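You operate a simulated robot arm through the tools that you are given. There is no shell and no other tool.

You run a simulated robot arm. Do the job below in one go: nothing can be reset, and whatever is moved stays where it is left.

JOB
Replant the lifted lettuce, firm the loose one, then release the emergency button and restart the outfeed.
Fine: the lifted one stands on the button box ledge; each goes home in the row along the rail while the button is still down; pull the button up, then press RESET and START on the box; leave everything else as it is.
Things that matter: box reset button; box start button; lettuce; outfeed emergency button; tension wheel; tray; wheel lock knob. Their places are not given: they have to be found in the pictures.

It is judged by the outcome, as a careful person would: the job done as asked, and still so three seconds after it is handed in. It fails if anything else is knocked over, pushed out of place, dropped, spilled or broken.

ROBOT AND FRAMES
A 6-joint arm with a fingered hand, fixed in place. Base frame: the origin is at the foot of the arm, x ahead of it, y to its left, z up. Readings come in mm, degrees, newtons and seconds.
With the tool pointing down near the work surface it reaches from about 460 to 800 mm from the base axis. Its first joint turns from -166.0 to 166.0 degrees. Payload 4 kg.
Tool frame: the origin (TCP) lies between the finger pads and is the grasp point; the fingertips stand 20 mm ahead of it; z points along the fingers, y is the line along which they close. The gripper opens to 140 mm. The gripper's body begins 54 mm behind the TCP. The gripper is a hand of 3 fingers: y runs from the thumb to the fingers, the wrist lies at [0, 0, -215] in the tool frame, and closing takes about 1.5 s.
Orientation is that of the tool frame in the base frame, as a unit quaternion [x, y, z, w]. With the fingers straight down and closing along the base's y, the tool's x points along the base's -x, its y along +y and its z along -z.

CONTROLS
- The arm moves only by the tool step_arm. Its argument "motion" is one flat list of numbers, 7 for each row, row after row: the opening, from 0 (shut) to 1 (fully open), then the shift along the base's x, y, z in units of 400 mm (1.0 is 400 mm), then the turn, a rotation vector about the base's x, y, z in units of 45 degrees (1.0 is 45 degrees). In form: [fingers, tx, ty, tz, rx, ry, rz, fingers, tx, ty, tz, rx, ry, rz, ...]. A call has 1 to 20 rows; each row is the pose to reach, as a shift and turn from the pose commanded when the call began. A call with a number of a shift or a turn outside -1 to 1 is refused whole. Each row takes 0.2 s and may step no farther than 50 mm and 8.6 degrees from the row before; otherwise, or with a gripper value out of range, the whole call is refused. Where a pose cannot be reached the arm comes as near as it can. A force on the tool above 40 N (or 10 N above the force at the start of the call, whichever is more), or a blocked arm, ends the call early, and 0.2 s more pass. Each finger travels about 45 mm/s and halts on what it meets, pressing with about 22 N; the grip force reading is that of the motor and also rises with nothing between the fingers. The clock runs only during rows and for 0.2 s after the last one: add rows that repeat a pose to give the fingers time. It gives the time, the measured TCP pose, the force on the tool (base axes), the opening and the grip force at its end, in the units of the frame above (readings bear some noise), with the torque about the TCP (base axes, N m) and any sound that the robot's microphone picked up.
- Cameras (640 x 400 px; columns grow to the right, rows downward): "scene" is fixed at [404.3, 493.1, 1696.2]; the picture's right is [-1.00, 0.07, 0.00], its down [0.03, 0.51, -0.86] and it looks along [-0.06, -0.86, -0.51] (base axes); focal length 346 px, centre (320, 200). "wrist" rides on the gripper at [74, -43, -79] in the tool frame; the picture's right is [0.50, 0.87, 0.00], its down [-0.59, 0.34, -0.73] and it looks along [-0.64, 0.37, 0.68] (tool axes); focal length 275 px, centre (320, 200).
- snapshot(camera): a new picture of that camera. It takes no simulated time.
- raise_lower(by): slides the trunk up (or, below 0, down) by that many mm; the arm rides with it, the base frame stays. It gives what a move gives, with no picture.
- preshape(shape): the hand has 3 fingers and takes this shape, open, in about a second: jaw (thumb against the fingers, like two jaws); tri (thumb and two fingers); tip (a fingertip pinch); poke (one finger out to press); point (the index stretched); flat (the hand flat); cup (the hand cupped); fist (a fist). The gripper value then closes the fingers along that shape, each until it touches; the sizes above hold for jaw. It gives what a move gives, with no picture.
- point_at(camera, pixels): for up to 12 pixels [column, row] of the newest picture of that camera ("zoom" is the newest enlarged one), the place [x, y, z] in the base frame of the surface seen there, good to about 3 mm, but the place of the scene camera against the robot may be out by one fixed shift of up to 12 mm in any direction. It takes no simulated time.
- enlarge(camera, box): a new picture of the part [left, top, right, bottom] of that camera's present view, enlarged. It takes no simulated time.
- sign_off(): hands the job in; it is judged then, once.

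Open the gripper and draw the arm clear of the work before you hand the job in, unless the task says otherwise.

The tools are called after "Call:" as name(argument=value, ...) on one line, values as JSON. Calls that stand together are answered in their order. step_arm: Moves the arm, as the interface text tells. Its arguments: {"type":"object","properties":{"motion":{"type":"array","items":{"type":"number"}}},"required":["motion"]} The other tools are called the same way: raise_lower (by) slides the trunk up or down; preshape (shape) gives the hand a shape; snapshot (camera) takes a picture; point_at (camera, pixels) gives the place of the surface under pixels of a picture; enlarge (camera, box) takes an enlarged picture of a part of a camera's view; sign_off () hands the job in.

At the start:

```text
time: 0.0
position: [329.1, -335.1, 1347.2]
tcp_rot: [0.0, 1.0, 0.0, 0.0]
contact_force: [0.7, 0.2, 1.2]
moment: [-0.02, -0.01, 0.0]
grip_width: 139.7
finger_force: 0.0
shape: jaw
trunk travel left (down, up): [-250.0, 340.0]
```

scene: 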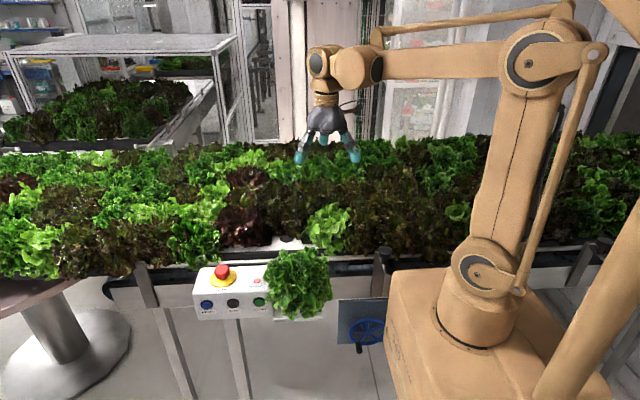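
wrist: 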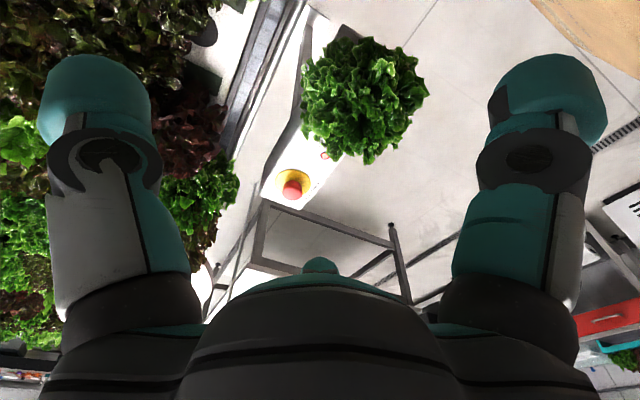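

I start by enlarging the work area in the scene picture: the button box around (230,290), the lifted lettuce at (298,283), and the row along the rail near (290,240).

Call:
enlarge(camera="scene", box=[180, 190, 400, 330])

Call:
enlarge(camera="wrist", box=[180, 0, 460, 280])

```text
2.86 times, centred on (290, 260) of scene
```

zoom: 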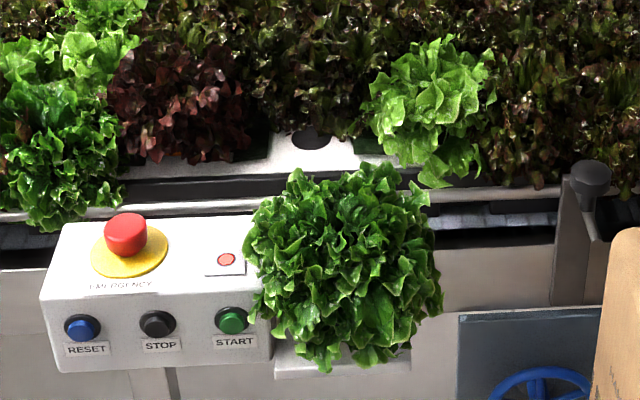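

```text
1.43 times, centred on (320, 140) of wrist
```

zoom: 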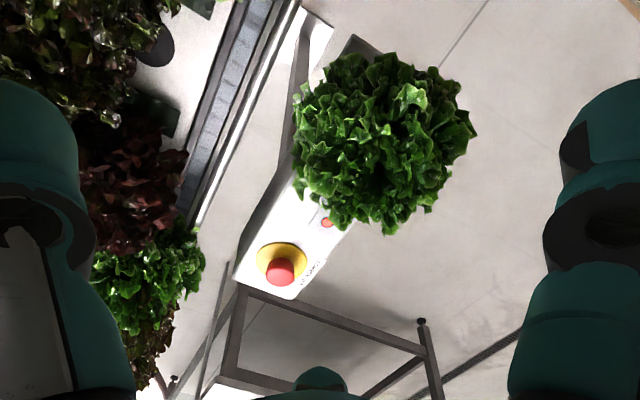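

The empty planting hole shows at about scene (287,238), and the pale lettuce at (328,228) seems to be the loose one, tilted. I measure points on these and on the box.

Call:
point_at(camera="scene", pixels=[[287, 238], [272, 244], [328, 228], [328, 210], [300, 262], [298, 290], [223, 270], [223, 281], [259, 281], [208, 304], [234, 303], [260, 302]])

Call:
point_at(camera="zoom", pixels=[[158, 45], [205, 60], [279, 271], [262, 252], [327, 223], [385, 140], [360, 45], [315, 30], [230, 120], [245, 265], [155, 130], [300, 290]])

Call:
enlarge(camera="scene", box=[260, 190, 360, 255])

```text
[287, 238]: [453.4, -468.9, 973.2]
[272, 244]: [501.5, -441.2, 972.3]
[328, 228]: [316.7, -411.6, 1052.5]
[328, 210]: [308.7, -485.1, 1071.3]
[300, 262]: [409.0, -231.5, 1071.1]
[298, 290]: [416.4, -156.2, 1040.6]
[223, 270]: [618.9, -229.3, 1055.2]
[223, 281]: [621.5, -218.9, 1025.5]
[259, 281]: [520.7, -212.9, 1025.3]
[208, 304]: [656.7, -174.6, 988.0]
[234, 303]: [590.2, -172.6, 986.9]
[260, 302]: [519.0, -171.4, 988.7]
```

```text
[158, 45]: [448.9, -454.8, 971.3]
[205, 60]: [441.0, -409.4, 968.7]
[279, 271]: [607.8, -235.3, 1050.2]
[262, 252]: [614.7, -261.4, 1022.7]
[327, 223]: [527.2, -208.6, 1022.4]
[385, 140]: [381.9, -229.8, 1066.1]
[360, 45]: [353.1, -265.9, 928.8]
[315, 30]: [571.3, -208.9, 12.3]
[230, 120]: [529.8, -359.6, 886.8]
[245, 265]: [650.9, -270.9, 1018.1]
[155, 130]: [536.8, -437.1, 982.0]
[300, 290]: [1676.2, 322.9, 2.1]
```

```text
6.15 times, centred on (310, 222) of scene
```

zoom: 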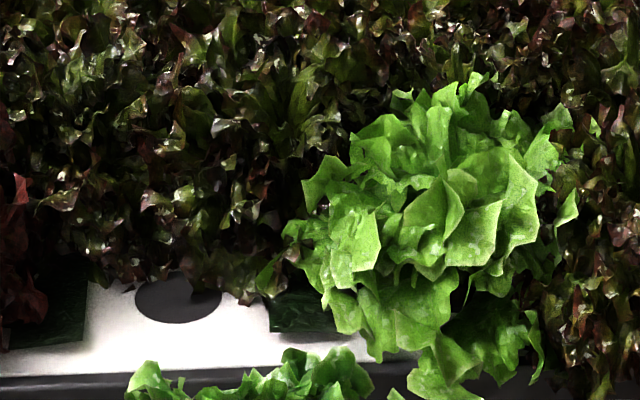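

The hole is near (450,-460,972) and the two cameras differ by roughly 10 mm. I turn the hand so the wrist camera looks across the row (toward -y), to see the hole, the loose lettuce and the rail more closely.

Call:
step_arm(motion=[1, 0, 0, 0.03, 0, 0, -0.18, 1, 0, 0.03, 0.06, 0, 0, -0.36, 1, 0, 0.06, 0.09, 0, 0, -0.54, 1, 0, 0.1, 0.1, 0, 0, -0.72, 1, 0, 0.15, 0.1, 0, 0, -0.9, 1, 0, 0.15, 0.1, 0, 0, -1.0])

```text
time: 1.4
position: [328.3, -275.3, 1387.2]
tcp_rot: [0.384, 0.924, -0.001, 0.0]
contact_force: [0.2, -1.0, -0.1]
moment: [0.03, -0.03, -0.02]
grip_width: 139.9
finger_force: 0.1
shape: jaw
trunk travel left (down, up): [-250.0, 340.0]
```

The move went cleanly with no contact; I turn another 60 degrees so that the camera looks toward -y, shifting to x about 400.

Call:
step_arm(motion=[1, 0.03, 0.02, 0, 0, 0, -0.18, 1, 0.06, 0.04, 0, 0, 0, -0.36, 1, 0.09, 0.06, 0, 0, 0, -0.54, 1, 0.12, 0.06, 0, 0, 0, -0.72, 1, 0.15, 0.06, 0, 0, 0, -0.9, 1, 0.18, 0.06, 0, 0, 0, -1.0])

Call:
snapshot(camera="wrist")

Call:
snapshot(camera="scene")

```text
time: 2.8
position: [400.5, -251.5, 1386.4]
tcp_rot: [0.708, 0.706, -0.001, 0.001]
contact_force: [0.3, -0.5, 1.3]
moment: [-0.01, 0.03, 0.01]
grip_width: 139.9
finger_force: 0.1
shape: jaw
trunk travel left (down, up): [-250.0, 340.0]
```

```text
taken
```

wrist: 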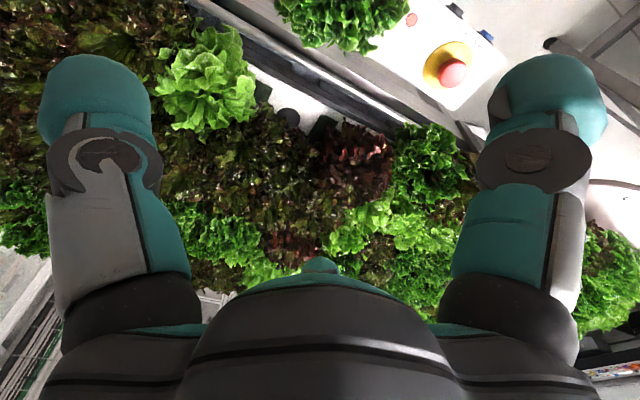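

```text
taken
```

scene: 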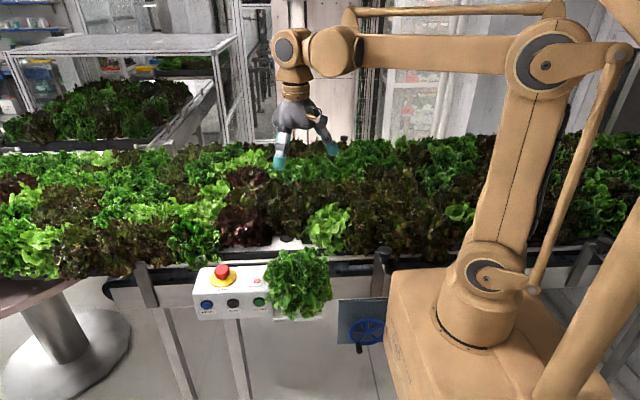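

The camera now sees the row: the pale loose lettuce at (207,80), the hole at about (288,115) and the green patches next to it. I enlarge that area.

Call:
enlarge(camera="wrist", box=[140, 0, 460, 200])

Call:
point_at(camera="wrist", pixels=[[288, 115], [207, 80], [225, 50], [200, 110], [262, 90], [322, 122], [345, 150], [454, 72], [412, 19], [275, 75], [430, 155], [487, 36]])

```text
2.00 times, centred on (300, 100) of wrist
```

zoom: 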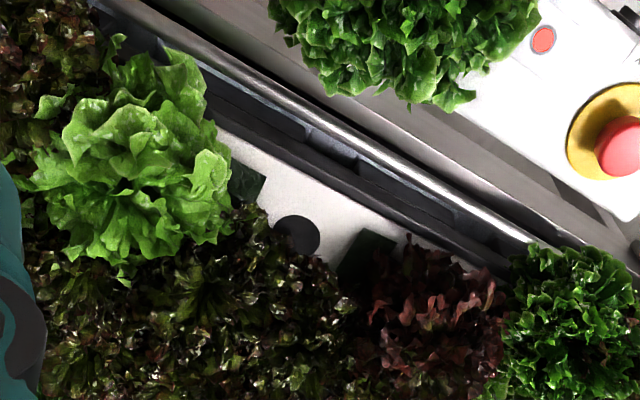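

```text
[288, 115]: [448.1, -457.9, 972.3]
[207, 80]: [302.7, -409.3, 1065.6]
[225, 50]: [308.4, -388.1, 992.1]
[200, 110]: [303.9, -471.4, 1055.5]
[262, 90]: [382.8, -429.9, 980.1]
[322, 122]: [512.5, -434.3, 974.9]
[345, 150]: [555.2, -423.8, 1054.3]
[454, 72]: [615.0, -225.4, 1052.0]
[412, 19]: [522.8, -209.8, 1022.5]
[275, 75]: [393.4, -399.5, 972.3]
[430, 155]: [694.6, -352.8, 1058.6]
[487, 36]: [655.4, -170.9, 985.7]
```

The hole lies at about (448,-458,972), and the loose head around (305,-440) leans over the rail. I enlarge the scene view of the lifted lettuce and its ledge, and measure its outline.

Call:
enlarge(camera="scene", box=[250, 235, 350, 330])

Call:
point_at(camera="scene", pixels=[[297, 317], [278, 317], [322, 314], [268, 275], [331, 285], [300, 250], [295, 312], [320, 300], [275, 300], [298, 275], [340, 300], [386, 255]])

```text
4.21 times, centred on (300, 282) of scene
```

zoom: 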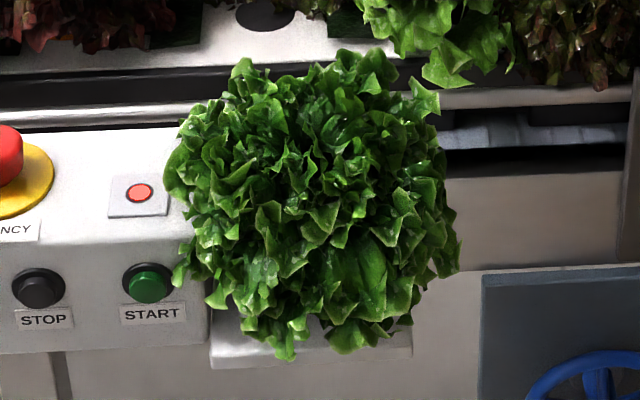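

```text
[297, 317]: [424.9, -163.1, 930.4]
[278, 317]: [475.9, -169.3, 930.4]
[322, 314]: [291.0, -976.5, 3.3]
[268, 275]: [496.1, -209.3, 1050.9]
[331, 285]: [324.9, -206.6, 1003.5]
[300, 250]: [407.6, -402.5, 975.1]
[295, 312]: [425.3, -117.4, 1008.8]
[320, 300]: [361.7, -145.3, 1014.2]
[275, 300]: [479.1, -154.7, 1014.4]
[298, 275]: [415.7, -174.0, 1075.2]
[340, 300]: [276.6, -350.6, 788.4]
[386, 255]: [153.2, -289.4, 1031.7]
```

The ledge top is near z 935 and the lifted head spans x 325–496 with its top near 1080. I swing the hand to the far side of the box and look back at the lettuce from a lower angle.

Call:
step_arm(motion=[1, 0.06, 0.04, 0, 0, 0, -0.18, 1, 0.12, 0.1, 0, 0, 0, -0.36, 1, 0.2, 0.16, -0.02, 0, 0, -0.54, 1, 0.28, 0.22, -0.05, 0, 0, -0.72, 1, 0.35, 0.3, -0.1, 0, 0, -0.9, 1, 0.4, 0.37, -0.15, 0, 0, -1.0])

Call:
step_arm(motion=[1, 0, 0, -0.06, 0, 0, -0.18, 1, 0, 0, -0.14, 0, 0, -0.36, 1, 0, 0, -0.22, 0, 0, -0.54, 1, 0, 0, -0.3, 0, 0, -0.72, 1, 0, 0, -0.36, 0, 0, -0.9, 1, 0, 0, -0.4, 0, 0, -1.0])

Call:
snapshot(camera="wrist")

Call:
snapshot(camera="scene")

```text
time: 4.2
position: [561.6, -102.7, 1325.2]
tcp_rot: [0.924, 0.382, -0.001, 0.0]
contact_force: [0.4, -0.1, 0.4]
moment: [0.01, 0.03, 0.02]
grip_width: 139.8
finger_force: 0.1
shape: jaw
trunk travel left (down, up): [-250.0, 340.0]
```

```text
time: 5.6
position: [558.6, -103.1, 1165.7]
tcp_rot: [1.0, -0.001, 0.0, 0.0]
contact_force: [0.2, 0.1, -0.7]
moment: [0.02, 0.01, 0.01]
grip_width: 139.8
finger_force: 0.1
shape: jaw
trunk travel left (down, up): [-250.0, 340.0]
```

```text
taken
```

wrist: 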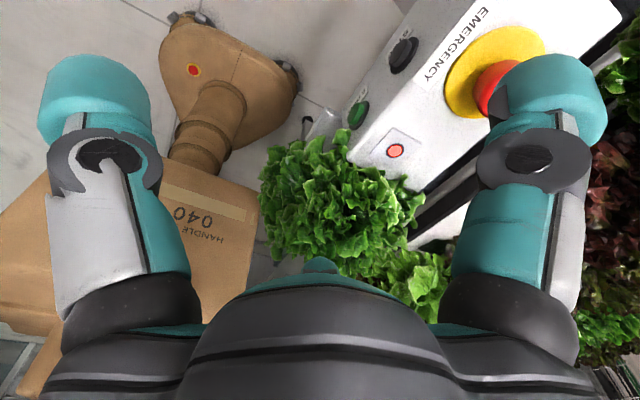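

```text
taken
```

scene: 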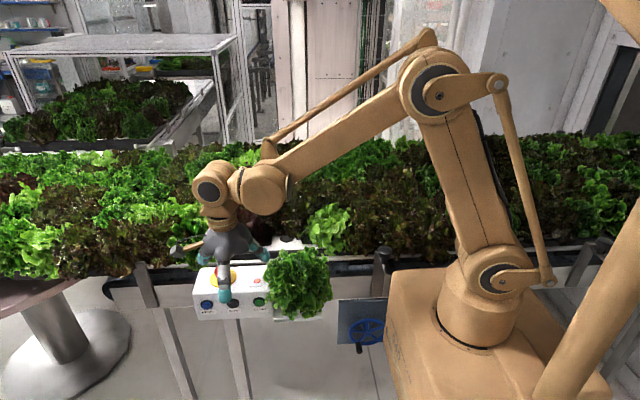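

I see the lifted lettuce at (340,200) from the far side, with the box top and lamp beside it. I enlarge it and measure.

Call:
enlarge(camera="wrist", box=[200, 60, 480, 300])

Call:
point_at(camera="wrist", pixels=[[325, 120], [305, 122], [268, 180], [340, 190], [420, 200], [380, 235], [355, 115], [404, 52], [395, 150], [497, 85], [470, 70], [340, 150]])

```text
1.67 times, centred on (340, 180) of wrist
```

zoom: 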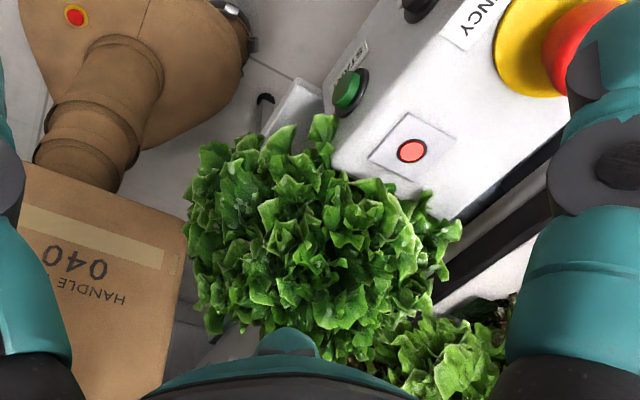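

```text
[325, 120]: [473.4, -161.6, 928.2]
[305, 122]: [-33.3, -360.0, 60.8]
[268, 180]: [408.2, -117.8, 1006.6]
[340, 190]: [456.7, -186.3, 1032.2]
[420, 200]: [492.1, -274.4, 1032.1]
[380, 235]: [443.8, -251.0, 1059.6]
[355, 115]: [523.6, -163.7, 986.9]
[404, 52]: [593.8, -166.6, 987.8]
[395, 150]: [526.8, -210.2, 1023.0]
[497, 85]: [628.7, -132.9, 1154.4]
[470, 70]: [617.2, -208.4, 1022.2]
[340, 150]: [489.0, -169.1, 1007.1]
```

The head is centred at about (410,-198) with a leaf radius near 80 mm, wider than the jaw. I look closely at the hand itself in the scene view to understand the finger layout.

Call:
enlarge(camera="scene", box=[160, 150, 340, 330])

```text
2.22 times, centred on (250, 240) of scene
```

zoom: 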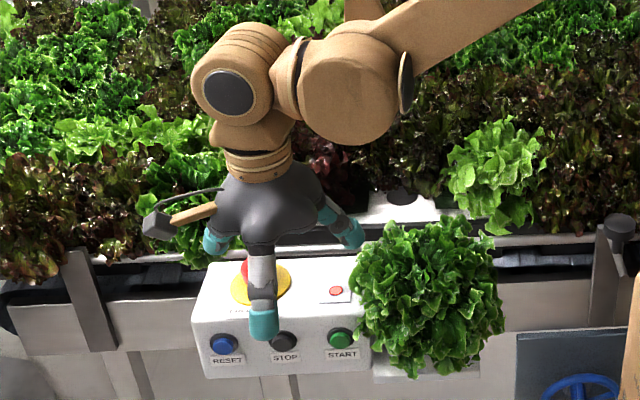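

The three fingers sit spread around the palm (thumb toward the scene camera, two fingers apart at the back). I measure the fingertip positions to know the real footprint.

Call:
point_at(camera="zoom", pixels=[[263, 330], [263, 312], [352, 240], [345, 230], [215, 245], [262, 230], [401, 195], [480, 215], [510, 215], [495, 150], [470, 240], [225, 205]])

Call:
point_at(camera="wrist", pixels=[[90, 80], [550, 80], [322, 262], [100, 120], [540, 120]])

```text
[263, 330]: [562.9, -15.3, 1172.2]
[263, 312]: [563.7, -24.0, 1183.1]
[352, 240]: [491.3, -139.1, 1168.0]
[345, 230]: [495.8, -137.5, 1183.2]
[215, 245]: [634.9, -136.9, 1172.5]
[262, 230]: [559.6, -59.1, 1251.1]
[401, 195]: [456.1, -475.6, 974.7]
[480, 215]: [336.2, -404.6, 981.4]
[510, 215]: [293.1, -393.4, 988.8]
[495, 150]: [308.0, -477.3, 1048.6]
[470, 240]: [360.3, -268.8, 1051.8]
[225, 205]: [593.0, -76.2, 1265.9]
```

```text
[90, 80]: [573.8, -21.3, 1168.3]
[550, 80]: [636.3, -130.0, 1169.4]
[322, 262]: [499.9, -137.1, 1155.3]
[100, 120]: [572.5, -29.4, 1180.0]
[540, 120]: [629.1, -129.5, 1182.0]
```

The open hand is effectively a 120° tripod of radius about 75 mm. I close it partly in free air here to see how the fingers travel in this shape.

Call:
step_arm(motion=[0.4, 0, 0, 0, 0, 0, 0, 0.4, 0, 0, 0, 0, 0, 0, 0.4, 0, 0, 0, 0, 0, 0, 0.4, 0, 0, 0, 0, 0, 0, 0.4, 0, 0, 0, 0, 0, 0])

Call:
enlarge(camera="scene", box=[160, 150, 340, 330])

Call:
snapshot(camera="wrist")

```text
time: 6.8
position: [560.4, -103.7, 1165.9]
tcp_rot: [1.0, 0.0, 0.0, 0.0]
contact_force: [-0.2, -0.8, 0.6]
moment: [-0.01, 0.01, -0.02]
grip_width: 56.4
finger_force: 0.0
shape: jaw
trunk travel left (down, up): [-250.0, 340.0]
```

```text
2.22 times, centred on (250, 240) of scene
```

zoom: 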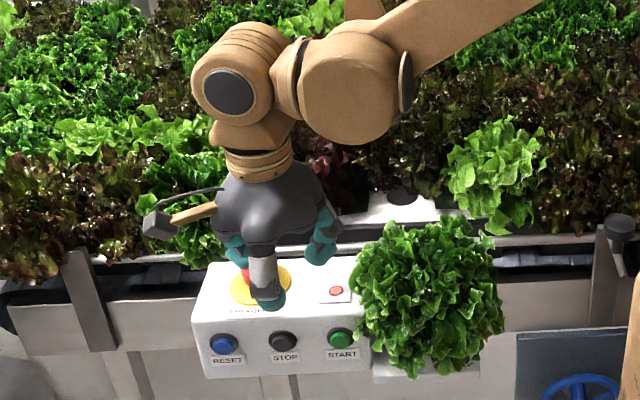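

```text
taken
```

wrist: 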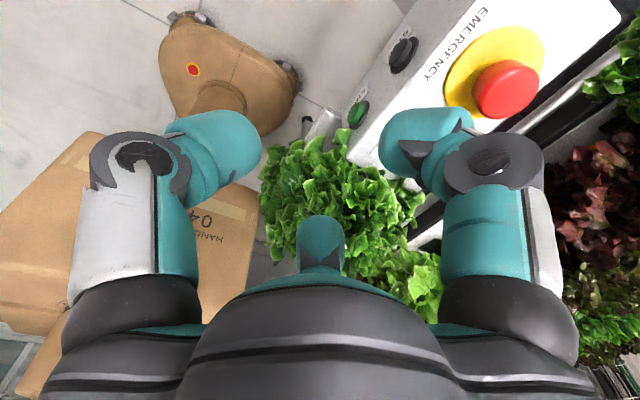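

The fingers curl in symmetrically as a tripod, suitable for a round head. I reopen, rise, and go back over the lifted lettuce at about (410,-198) with the thumb toward -x so that no finger points at the box.

Call:
step_arm(motion=[1, 0, 0, 0.06, 0, 0, 0.18, 1, 0, 0, 0.12, 0, 0, 0.36, 1, -0.05, -0.03, 0.18, 0, 0, 0.54, 1, -0.1, -0.06, 0.2, 0, 0, 0.72, 1, -0.15, -0.1, 0.2, 0, 0, 0.9, 1, -0.2, -0.13, 0.2, 0, 0, 1.0])

Call:
step_arm(motion=[1, -0.03, -0.02, 0, 0, 0, 0.18, 1, -0.06, -0.04, 0, 0, 0, 0.36, 1, -0.1, -0.06, 0, 0, 0, 0.54, 1, -0.13, -0.08, 0, 0, 0, 0.72, 1, -0.16, -0.09, 0, 0, 0, 0.9, 1, -0.175, -0.105, 0, 0, 0, 1.0, 1, -0.175, -0.105, 0, 0, 0, 1.0])

Call:
snapshot(camera="wrist")

Call:
snapshot(camera="scene")

```text
time: 8.2
position: [479.9, -155.3, 1247.2]
tcp_rot: [0.924, 0.383, 0.0, 0.0]
contact_force: [-0.4, 0.9, -0.7]
moment: [0.01, -0.02, -0.03]
grip_width: 140.1
finger_force: 0.0
shape: jaw
trunk travel left (down, up): [-250.0, 340.0]
```

```text
time: 9.8
position: [410.5, -196.9, 1247.0]
tcp_rot: [0.706, 0.708, 0.0, 0.0]
contact_force: [-0.7, -1.0, -0.2]
moment: [-0.01, 0.04, 0.03]
grip_width: 139.8
finger_force: 0.0
shape: jaw
trunk travel left (down, up): [-250.0, 340.0]
```

```text
taken
```

wrist: 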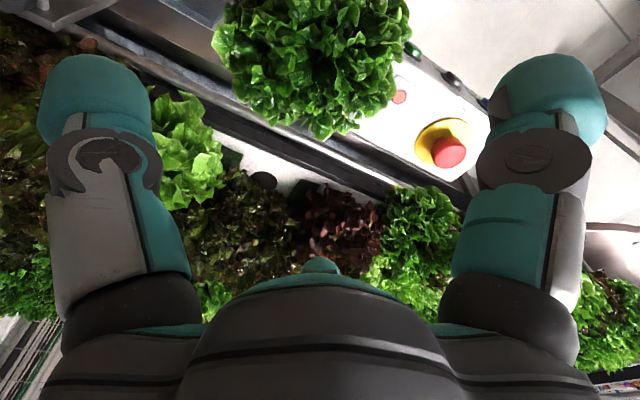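

```text
taken
```

scene: 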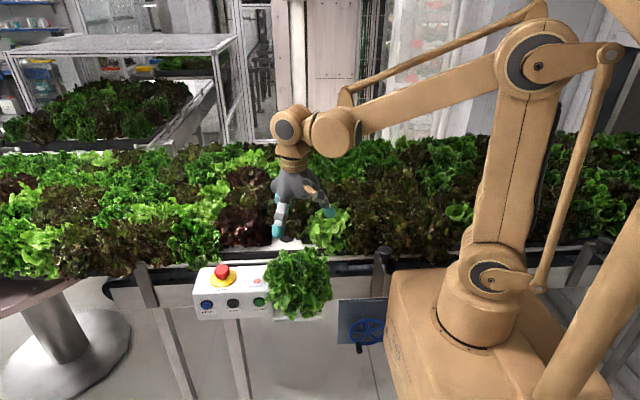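

The hand is above the lettuce, seen at (315,65) in the wrist view. I sample its top surface and edges, and the hole and loose lettuce again from this nearer viewpoint.

Call:
point_at(camera="wrist", pixels=[[216, 40], [225, 85], [265, 120], [322, 132], [372, 112], [402, 75], [408, 30], [315, 60], [290, 40], [340, 30], [263, 180], [190, 150]])

Call:
enlarge(camera="wrist", box=[150, 0, 470, 240])

```text
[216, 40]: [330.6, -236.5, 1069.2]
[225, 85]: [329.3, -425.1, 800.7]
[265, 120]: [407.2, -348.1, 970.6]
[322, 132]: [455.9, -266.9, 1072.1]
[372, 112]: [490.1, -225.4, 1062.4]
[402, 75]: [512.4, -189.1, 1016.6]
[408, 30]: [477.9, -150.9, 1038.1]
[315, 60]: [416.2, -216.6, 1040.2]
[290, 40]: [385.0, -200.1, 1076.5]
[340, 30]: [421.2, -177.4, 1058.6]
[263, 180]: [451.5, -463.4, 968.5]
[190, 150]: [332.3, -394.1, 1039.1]
```

```text
1.67 times, centred on (310, 120) of wrist
```

zoom: 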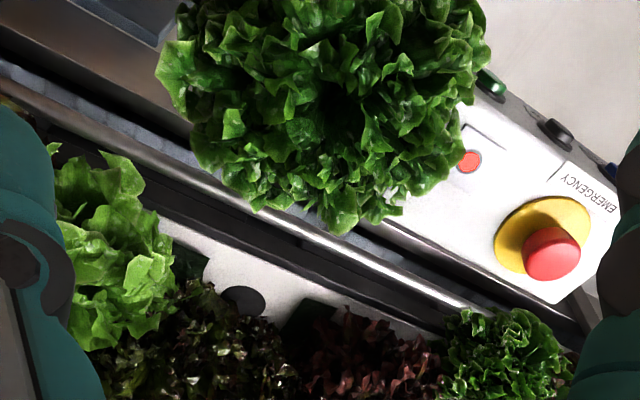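

The rosette's centre is at about (411,-200) with leaf tips at z≈1076. I descend slowly with the hand fully open to z≈1097 and check forces.

Call:
step_arm(motion=[1, 0, -0.003, -0.08, 0, 0, 0, 1, 0, -0.005, -0.16, 0, 0, 0, 1, 0, -0.007, -0.24, 0, 0, 0, 1, 0, -0.008, -0.31, 0, 0, 0, 1, 0, -0.008, -0.36, 0, 0, 0, 1, 0, -0.008, -0.375, 0, 0, 0])

Call:
snapshot(camera="wrist")

Call:
enlarge(camera="scene", box=[220, 170, 380, 330])

```text
time: 11.2
position: [410.5, -199.7, 1097.4]
tcp_rot: [0.707, 0.707, 0.0, -0.001]
contact_force: [-0.1, -0.6, 0.5]
moment: [-0.01, 0.01, -0.03]
grip_width: 139.8
finger_force: 0.0
shape: jaw
trunk travel left (down, up): [-250.0, 340.0]
```

```text
taken
```

wrist: 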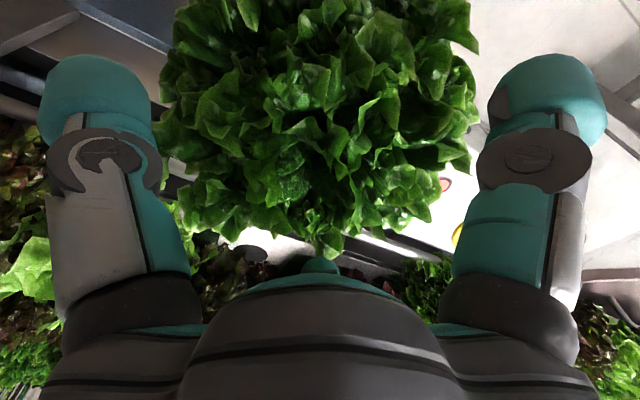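

```text
2.50 times, centred on (300, 250) of scene
```

zoom: 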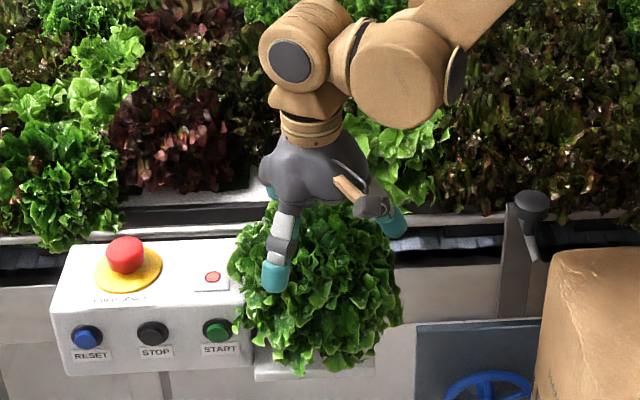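

Reach and alignment are fine and there is no contact. I descend in smaller steps to about z 1052, watching the force.

Call:
step_arm(motion=[1, 0, 0, -0.025, 0, 0, 0, 1, 0, 0, -0.05, 0, 0, 0, 1, 0, 0, -0.075, 0, 0, 0, 1, 0, 0, -0.1, 0, 0, 0, 1, 0, 0, -0.112, 0, 0, 0])

Call:
snapshot(camera="wrist")

Call:
enlarge(camera="scene", box=[220, 170, 380, 330])

```text
time: 12.4
position: [409.9, -199.5, 1052.7]
tcp_rot: [0.707, 0.707, 0.0, 0.001]
contact_force: [-0.3, 0.2, 0.5]
moment: [0.0, -0.02, 0.04]
grip_width: 140.0
finger_force: 0.1
shape: jaw
trunk travel left (down, up): [-250.0, 340.0]
```

```text
taken
```

wrist: 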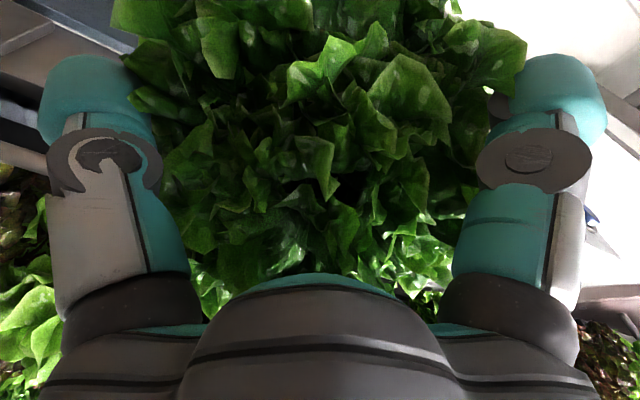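

```text
2.50 times, centred on (300, 250) of scene
```

zoom: 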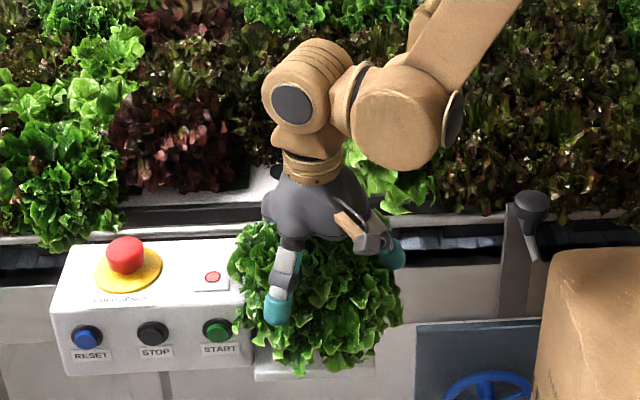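

Still no force with fingertips at z≈1032. I go lower in small steps to about z 1028 so the pads get around the body of the head.

Call:
step_arm(motion=[1, 0, 0, -0.015, 0, 0, 0, 1, 0, 0, -0.03, 0, 0, 0, 1, 0, 0, -0.045, 0, 0, 0, 1, 0, 0, -0.06, 0, 0, 0, 1, 0, 0, -0.06, 0, 0, 0])

Call:
enlarge(camera="scene", box=[220, 170, 380, 330])

```text
time: 13.6
position: [409.0, -199.5, 1027.7]
tcp_rot: [0.707, 0.707, 0.0, 0.0]
contact_force: [-0.2, -1.0, -0.4]
moment: [0.0, -0.01, 0.02]
grip_width: 140.2
finger_force: 0.0
shape: jaw
trunk travel left (down, up): [-250.0, 340.0]
```

```text
2.50 times, centred on (300, 250) of scene
```

zoom: 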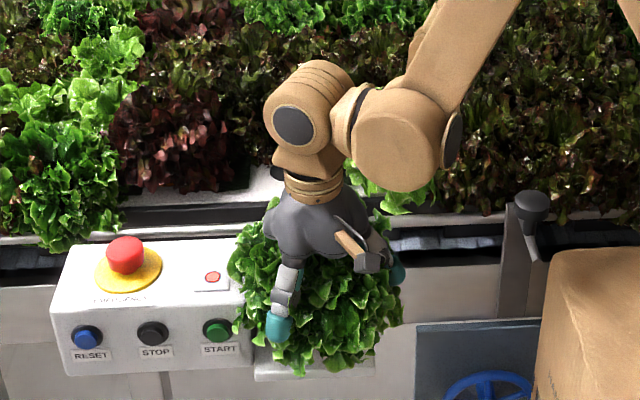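

No contact yet; I ease down another 14 mm with the force guard, then check.

Call:
step_arm(motion=[1, 0, 0, -0.01, 0, 0, 0, 1, 0, 0, -0.02, 0, 0, 0, 1, 0, 0, -0.03, 0, 0, 0, 1, 0, 0, -0.035, 0, 0, 0])

```text
time: 14.6
position: [410.8, -199.4, 1013.4]
tcp_rot: [0.707, 0.707, 0.0, -0.001]
contact_force: [0.1, -0.1, -0.1]
moment: [0.0, 0.01, -0.01]
grip_width: 140.0
finger_force: 0.1
shape: jaw
trunk travel left (down, up): [-250.0, 340.0]
```

Still free at z≈1013. I close in stages here to find where the fingers meet the head.

Call:
step_arm(motion=[0.85, 0, 0, 0, 0, 0, 0, 0.75, 0, 0, 0, 0, 0, 0, 0.65, 0, 0, 0, 0, 0, 0, 0.6, 0, 0, 0, 0, 0, 0, 0.6, 0, 0, 0, 0, 0, 0])

Call:
enlarge(camera="scene", box=[220, 170, 380, 330])

Call:
snapshot(camera="wrist")

```text
time: 15.8
position: [410.4, -199.8, 1013.4]
tcp_rot: [0.707, 0.707, 0.001, 0.0]
contact_force: [0.5, -0.2, 0.1]
moment: [0.02, -0.01, -0.03]
grip_width: 84.9
finger_force: 0.1
shape: jaw
trunk travel left (down, up): [-250.0, 340.0]
```

```text
2.50 times, centred on (300, 250) of scene
```

zoom: 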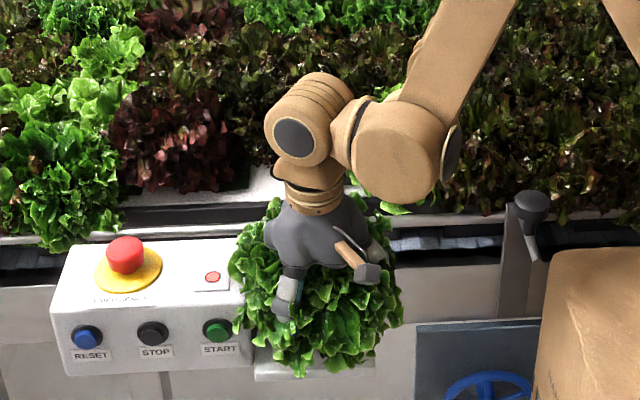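

```text
taken
```

wrist: 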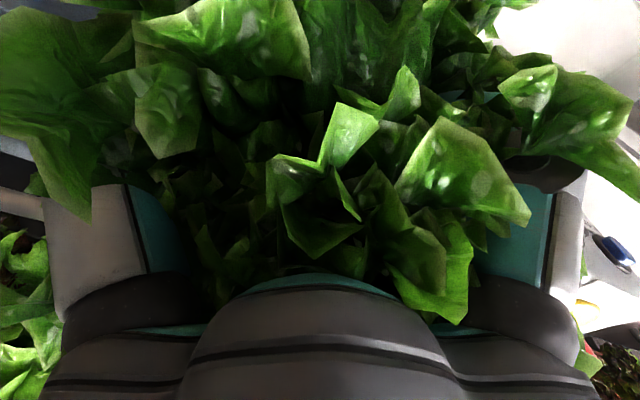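

The fingers have slipped between the leaves at width 85 mm with no force, so the solid core is narrower. I keep closing in stages.

Call:
step_arm(motion=[0.55, 0, 0, 0, 0, 0, 0, 0.5, 0, 0, 0, 0, 0, 0, 0.45, 0, 0, 0, 0, 0, 0, 0.45, 0, 0, 0, 0, 0, 0, 0.45, 0, 0, 0, 0, 0, 0])

```text
time: 17.0
position: [410.2, -199.7, 1014.5]
tcp_rot: [0.707, 0.707, 0.0, 0.0]
contact_force: [-0.8, -0.2, -1.5]
moment: [0.03, 0.01, 0.0]
grip_width: 60.7
finger_force: 22.5
shape: jaw
trunk travel left (down, up): [-250.0, 340.0]
```

The grip force rose to 22.5 N at about 61 mm, so the fingers have met the core. I command a tighter closing and check whether the width holds.

Call:
step_arm(motion=[0.35, 0, 0, 0, 0, 0, 0, 0.3, 0, 0, 0, 0, 0, 0, 0.3, 0, 0, 0, 0, 0, 0])

Call:
enlarge(camera="scene", box=[220, 170, 380, 330])

```text
time: 17.8
position: [410.3, -198.8, 1014.3]
tcp_rot: [0.707, 0.707, 0.0, 0.001]
contact_force: [0.4, -0.1, -0.7]
moment: [0.03, -0.04, -0.01]
grip_width: 59.9
finger_force: 21.8
shape: jaw
trunk travel left (down, up): [-250.0, 340.0]
```

```text
2.50 times, centred on (300, 250) of scene
```

zoom: 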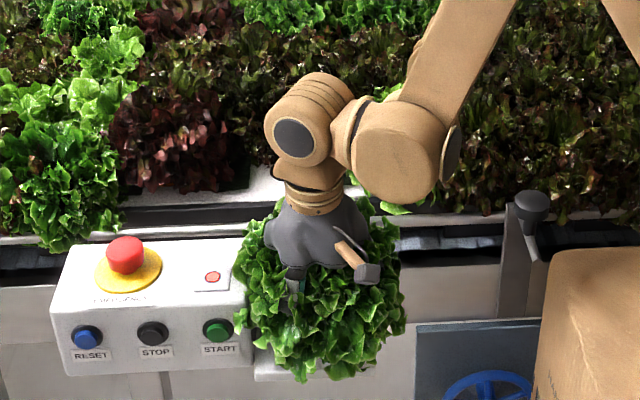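

The width holds at 60 mm with 22 N, so the core is gripped. I lift slowly straight up and check that the head comes along.

Call:
step_arm(motion=[0.3, 0, 0, 0.02, 0, 0, 0, 0.3, 0, 0, 0.04, 0, 0, 0, 0.3, 0, 0, 0.07, 0, 0, 0, 0.3, 0, 0, 0.1, 0, 0, 0, 0.3, 0, 0, 0.13, 0, 0, 0, 0.3, 0, 0, 0.13, 0, 0, 0])

Call:
enlarge(camera="scene", box=[220, 170, 380, 330])

```text
time: 19.2
position: [411.9, -199.9, 1065.4]
tcp_rot: [0.707, 0.707, 0.0, 0.0]
contact_force: [0.4, -0.4, -1.6]
moment: [0.01, 0.0, -0.01]
grip_width: 59.9
finger_force: 22.4
shape: jaw
trunk travel left (down, up): [-250.0, 340.0]
```

```text
2.50 times, centred on (300, 250) of scene
```

zoom: 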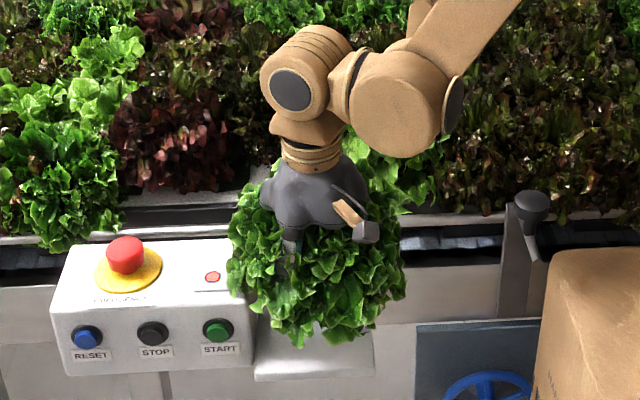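

The head is lifted (about 1.6 N of weight). I raise it further above the ledge and look for its root plug under the leaves.

Call:
step_arm(motion=[0.3, 0, 0, 0.06, 0, 0, 0, 0.3, 0, 0, 0.14, 0, 0, 0, 0.3, 0, 0, 0.22, 0, 0, 0, 0.3, 0, 0, 0.25, 0, 0, 0, 0.3, 0, 0, 0.25, 0, 0, 0])

Call:
enlarge(camera="scene", box=[250, 180, 350, 280])

Call:
snapshot(camera="wrist")

```text
time: 20.4
position: [409.8, -200.0, 1166.6]
tcp_rot: [0.708, 0.707, 0.0, 0.0]
contact_force: [0.1, -0.2, -3.1]
moment: [0.0, 0.0, 0.01]
grip_width: 59.5
finger_force: 22.1
shape: jaw
trunk travel left (down, up): [-250.0, 340.0]
```

```text
4.00 times, centred on (300, 230) of scene
```

zoom: 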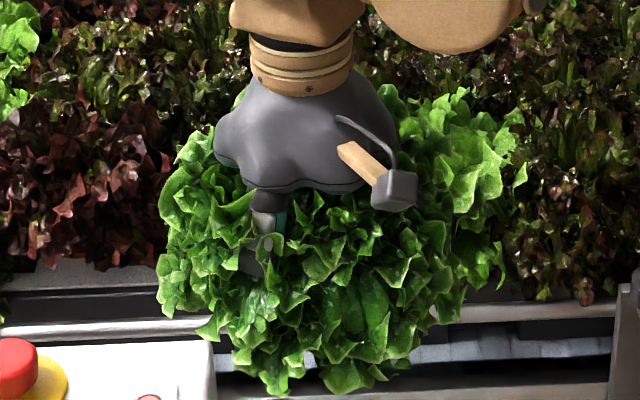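

```text
taken
```

wrist: 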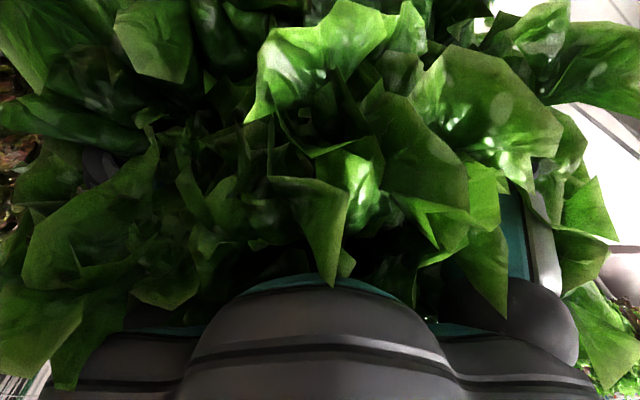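

The head is firmly held and hangs straight; its bottom is about 86 mm below the TCP. From all views the hole centre averages to (452,-464) in the robot frame, so I rise a little and turn the thumb to the rail side while moving over the hole.

Call:
step_arm(motion=[0.3, 0, 0, 0.04, 0, 0, -0.1, 0.3, 0.01, -0.03, 0.06, 0, 0, -0.25, 0.3, 0.02, -0.08, 0.06, 0, 0, -0.4, 0.3, 0.03, -0.14, 0.06, 0, 0, -0.55, 0.3, 0.04, -0.2, 0.06, 0, 0, -0.7, 0.3, 0.05, -0.26, 0.06, 0, 0, -0.85, 0.3, 0.06, -0.33, 0.06, 0, 0, -1.0, 0.3, 0.06, -0.33, 0.06, 0, 0, -1.0])

Call:
step_arm(motion=[0.3, 0.01, -0.05, 0, 0, 0, -0.12, 0.3, 0.02, -0.11, 0, 0, 0, -0.27, 0.3, 0.03, -0.18, 0, 0, 0, -0.42, 0.3, 0.04, -0.25, 0, 0, 0, -0.57, 0.3, 0.045, -0.31, 0, 0, 0, -0.72, 0.3, 0.045, -0.33, 0, 0, 0, -0.87, 0.3, 0.045, -0.33, 0, 0, 0, -1.0, 0.3, 0.045, -0.33, 0, 0, 0, -1.0])

Call:
snapshot(camera="scene")

Call:
snapshot(camera="wrist")

```text
time: 22.2
position: [433.6, -331.4, 1190.9]
tcp_rot: [0.924, 0.382, 0.001, 0.0]
contact_force: [0.6, -0.7, -1.4]
moment: [-0.03, 0.01, -0.02]
grip_width: 59.7
finger_force: 22.1
shape: jaw
trunk travel left (down, up): [-250.0, 340.0]
```

```text
time: 24.0
position: [454.2, -463.7, 1189.4]
tcp_rot: [1.0, -0.002, 0.0, 0.0]
contact_force: [-0.2, -0.5, -2.8]
moment: [-0.03, 0.02, -0.02]
grip_width: 59.6
finger_force: 22.2
shape: jaw
trunk travel left (down, up): [-250.0, 340.0]
```

```text
taken
```

scene: 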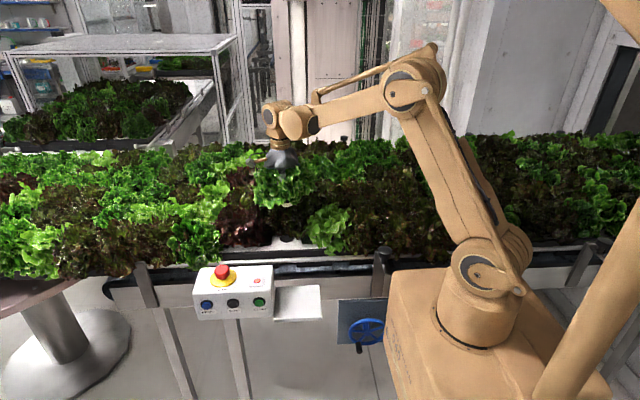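

```text
taken
```

wrist: 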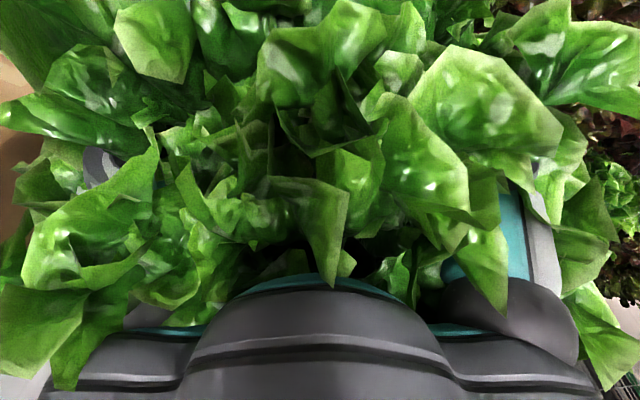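

The scene now shows the head hanging above the row at (277,188), with the hole still visible below at about (287,238). I enlarge to check the plug and the hole.

Call:
enlarge(camera="scene", box=[235, 140, 345, 260])

Call:
point_at(camera="scene", pixels=[[287, 238], [286, 238], [288, 238], [287, 237], [287, 239], [257, 281], [257, 281], [300, 305], [320, 290], [290, 318], [327, 230], [330, 220]])

```text
3.33 times, centred on (290, 200) of scene
```

zoom: 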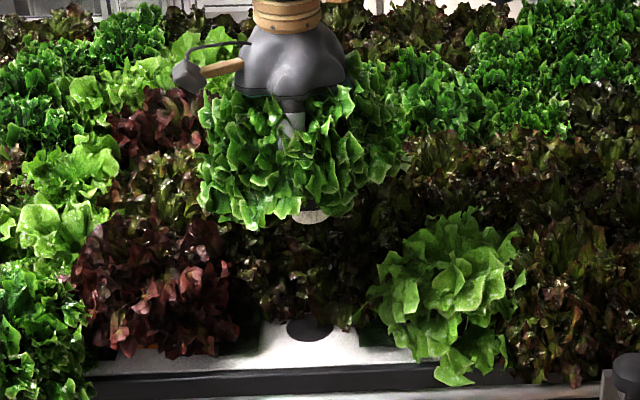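

```text
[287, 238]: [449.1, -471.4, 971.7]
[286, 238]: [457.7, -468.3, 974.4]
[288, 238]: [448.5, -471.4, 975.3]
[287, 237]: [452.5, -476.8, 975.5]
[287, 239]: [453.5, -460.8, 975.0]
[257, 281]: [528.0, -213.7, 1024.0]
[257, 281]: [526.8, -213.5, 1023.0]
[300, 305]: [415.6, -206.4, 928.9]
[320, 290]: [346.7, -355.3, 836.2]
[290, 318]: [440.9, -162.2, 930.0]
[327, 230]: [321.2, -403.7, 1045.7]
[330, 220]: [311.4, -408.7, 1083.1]
```

The grey-white root plug is now visible at about zoom (310,215), possibly a little off the hand's axis. I enlarge it strongly and measure it.

Call:
enlarge(camera="scene", box=[262, 180, 312, 220])

```text
10.00 times, centred on (287, 200) of scene
```

zoom: 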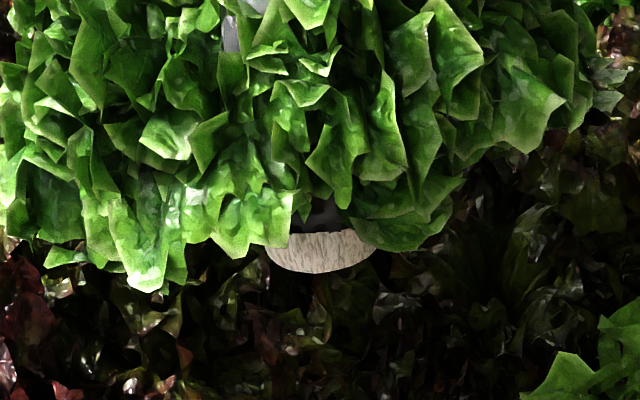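

The plug is about 37 mm wide, centred at zoom column 321. I measure points on it.

Call:
point_at(camera="zoom", pixels=[[320, 268], [320, 255], [320, 243], [275, 258], [370, 252], [320, 262], [320, 250], [320, 215], [300, 262], [340, 262], [300, 250], [345, 250]])

```text
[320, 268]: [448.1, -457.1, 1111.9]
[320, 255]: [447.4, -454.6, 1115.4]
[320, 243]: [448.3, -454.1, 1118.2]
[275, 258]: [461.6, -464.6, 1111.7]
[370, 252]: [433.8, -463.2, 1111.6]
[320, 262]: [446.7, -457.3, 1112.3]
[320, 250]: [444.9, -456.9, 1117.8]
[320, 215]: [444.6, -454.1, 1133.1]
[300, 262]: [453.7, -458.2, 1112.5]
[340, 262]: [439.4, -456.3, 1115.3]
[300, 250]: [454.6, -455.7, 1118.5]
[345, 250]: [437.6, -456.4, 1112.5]
```

The plug centre reads (447.7,-475) and the hole (452.5,-469.6) in the same scene frame, so I shift by about (+5,+5.3) mm and lower until the plug is some 20 mm above the tray.

Call:
step_arm(motion=[0.3, 0.0125, 0.0135, -0.03, 0, 0, 0, 0.3, 0.0125, 0.0135, -0.08, 0, 0, 0, 0.3, 0.0125, 0.0135, -0.14, 0, 0, 0, 0.3, 0.0125, 0.0135, -0.2, 0, 0, 0, 0.3, 0.0125, 0.0135, -0.25, 0, 0, 0, 0.3, 0.0125, 0.0135, -0.29, 0, 0, 0, 0.3, 0.0125, 0.0135, -0.29, 0, 0, 0])

Call:
enlarge(camera="scene", box=[240, 190, 330, 260])

```text
time: 25.6
position: [457.9, -457.8, 1073.5]
tcp_rot: [1.0, 0.001, 0.0, 0.0]
contact_force: [0.4, 0.3, -1.5]
moment: [0.02, 0.02, 0.01]
grip_width: 59.6
finger_force: 22.1
shape: jaw
trunk travel left (down, up): [-250.0, 340.0]
```

```text
5.71 times, centred on (285, 225) of scene
```

zoom: 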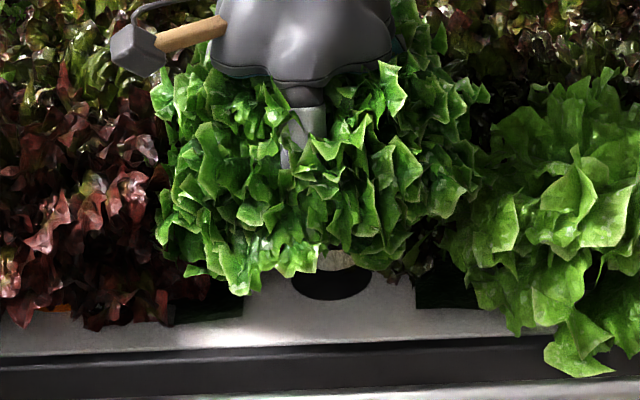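

The plug shows just above the hole. I enlarge more to compare their centres.

Call:
enlarge(camera="scene", box=[270, 220, 305, 248])

```text
14.29 times, centred on (288, 234) of scene
```

zoom: 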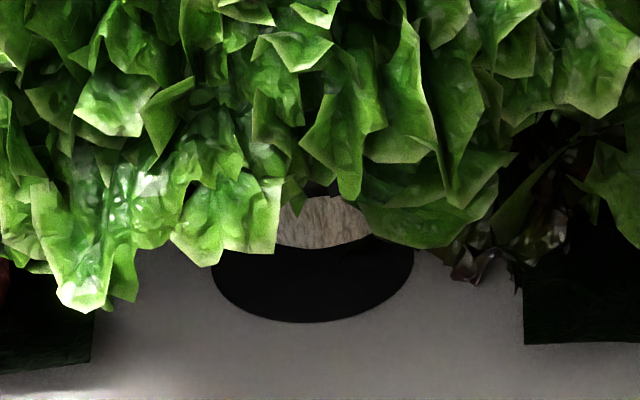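

I measure the plug's visible face and the hole's rim in this strong enlargement.

Call:
point_at(camera="zoom", pixels=[[310, 242], [310, 225], [340, 235], [365, 225], [290, 235], [330, 215], [215, 270], [408, 270], [312, 315], [312, 265], [355, 235], [370, 230]])

```text
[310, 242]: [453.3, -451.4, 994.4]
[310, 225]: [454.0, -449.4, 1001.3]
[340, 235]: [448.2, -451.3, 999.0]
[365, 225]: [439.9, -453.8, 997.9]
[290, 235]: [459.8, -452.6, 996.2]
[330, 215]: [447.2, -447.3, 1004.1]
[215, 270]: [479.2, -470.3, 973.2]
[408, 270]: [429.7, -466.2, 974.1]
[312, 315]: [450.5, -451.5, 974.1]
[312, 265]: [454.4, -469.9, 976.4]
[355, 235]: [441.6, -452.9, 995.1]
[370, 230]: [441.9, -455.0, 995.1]
```

The plug is centred over the hole within about 2–3 mm (clearance about 6 mm all round) and its bottom is roughly 20 mm above the tray. I lower it slowly in small steps with a slight -y trim, reading the force.

Call:
step_arm(motion=[0.3, 0.002, -0.004, -0.0125, 0, 0, 0, 0.3, 0.002, -0.004, -0.025, 0, 0, 0, 0.3, 0.002, -0.004, -0.0375, 0, 0, 0, 0.3, 0.002, -0.004, -0.05, 0, 0, 0, 0.3, 0.002, -0.004, -0.0625, 0, 0, 0, 0.3, 0.002, -0.004, -0.07, 0, 0, 0])

Call:
enlarge(camera="scene", box=[240, 190, 330, 260])

```text
time: 27.0
position: [459.1, -459.8, 1044.9]
tcp_rot: [1.0, 0.0, 0.0, 0.0]
contact_force: [-0.5, 0.3, -2.1]
moment: [0.02, -0.01, 0.01]
grip_width: 59.6
finger_force: 22.2
shape: jaw
trunk travel left (down, up): [-250.0, 340.0]
```

```text
5.71 times, centred on (285, 225) of scene
```

zoom: 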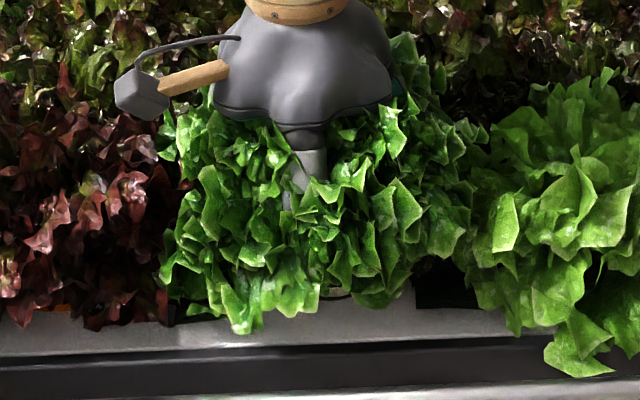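

The plug's bottom is now below the tray surface with no reaction force, so it has entered the hole. I keep lowering in small steps.

Call:
step_arm(motion=[0.3, 0, 0, -0.01, 0, 0, 0, 0.3, 0, 0, -0.02, 0, 0, 0, 0.3, 0, 0, -0.03, 0, 0, 0, 0.3, 0, 0, -0.04, 0, 0, 0, 0.3, 0, 0, -0.04, 0, 0, 0])

```text
time: 28.2
position: [458.0, -460.0, 1030.1]
tcp_rot: [1.0, 0.0, 0.0, 0.0]
contact_force: [0.1, 0.4, -1.3]
moment: [0.0, -0.01, 0.01]
grip_width: 59.7
finger_force: 22.2
shape: jaw
trunk travel left (down, up): [-250.0, 340.0]
```

Still only the lettuce's own weight on the tool. I continue down in 3–4 mm steps.

Call:
step_arm(motion=[0.3, 0, 0, -0.008, 0, 0, 0, 0.3, 0, 0, -0.016, 0, 0, 0, 0.3, 0, 0, -0.024, 0, 0, 0, 0.3, 0, 0, -0.024, 0, 0, 0])

Call:
enlarge(camera="scene", box=[240, 190, 330, 260])

```text
time: 29.2
position: [457.3, -459.1, 1021.3]
tcp_rot: [1.0, 0.0, -0.001, 0.001]
contact_force: [-0.8, -1.0, -1.2]
moment: [0.0, -0.03, -0.02]
grip_width: 59.3
finger_force: 22.5
shape: jaw
trunk travel left (down, up): [-250.0, 340.0]
```

```text
5.71 times, centred on (285, 225) of scene
```

zoom: 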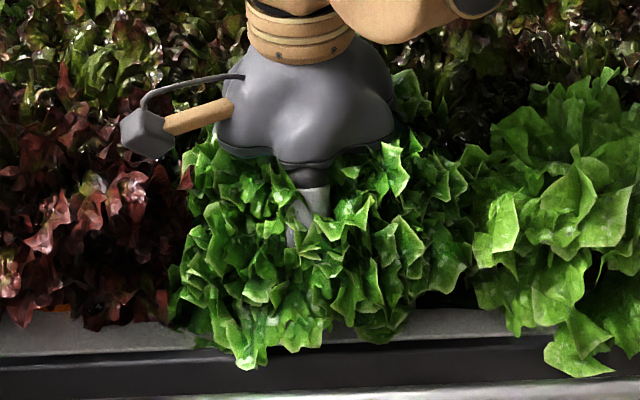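

Bottom now near z≈940 and still free. I go on in 3 mm steps, watching for the reaction that marks the seat.

Call:
step_arm(motion=[0.3, 0, 0, -0.0075, 0, 0, 0, 0.3, 0, 0, -0.015, 0, 0, 0, 0.3, 0, 0, -0.02, 0, 0, 0, 0.3, 0, 0, -0.02, 0, 0, 0])

```text
time: 30.2
position: [457.5, -461.2, 1011.5]
tcp_rot: [1.0, 0.001, 0.0, 0.0]
contact_force: [1.1, -4.4, 2.6]
moment: [-0.14, -0.02, 0.02]
grip_width: 59.7
finger_force: 21.8
shape: jaw
trunk travel left (down, up): [-250.0, 340.0]
```

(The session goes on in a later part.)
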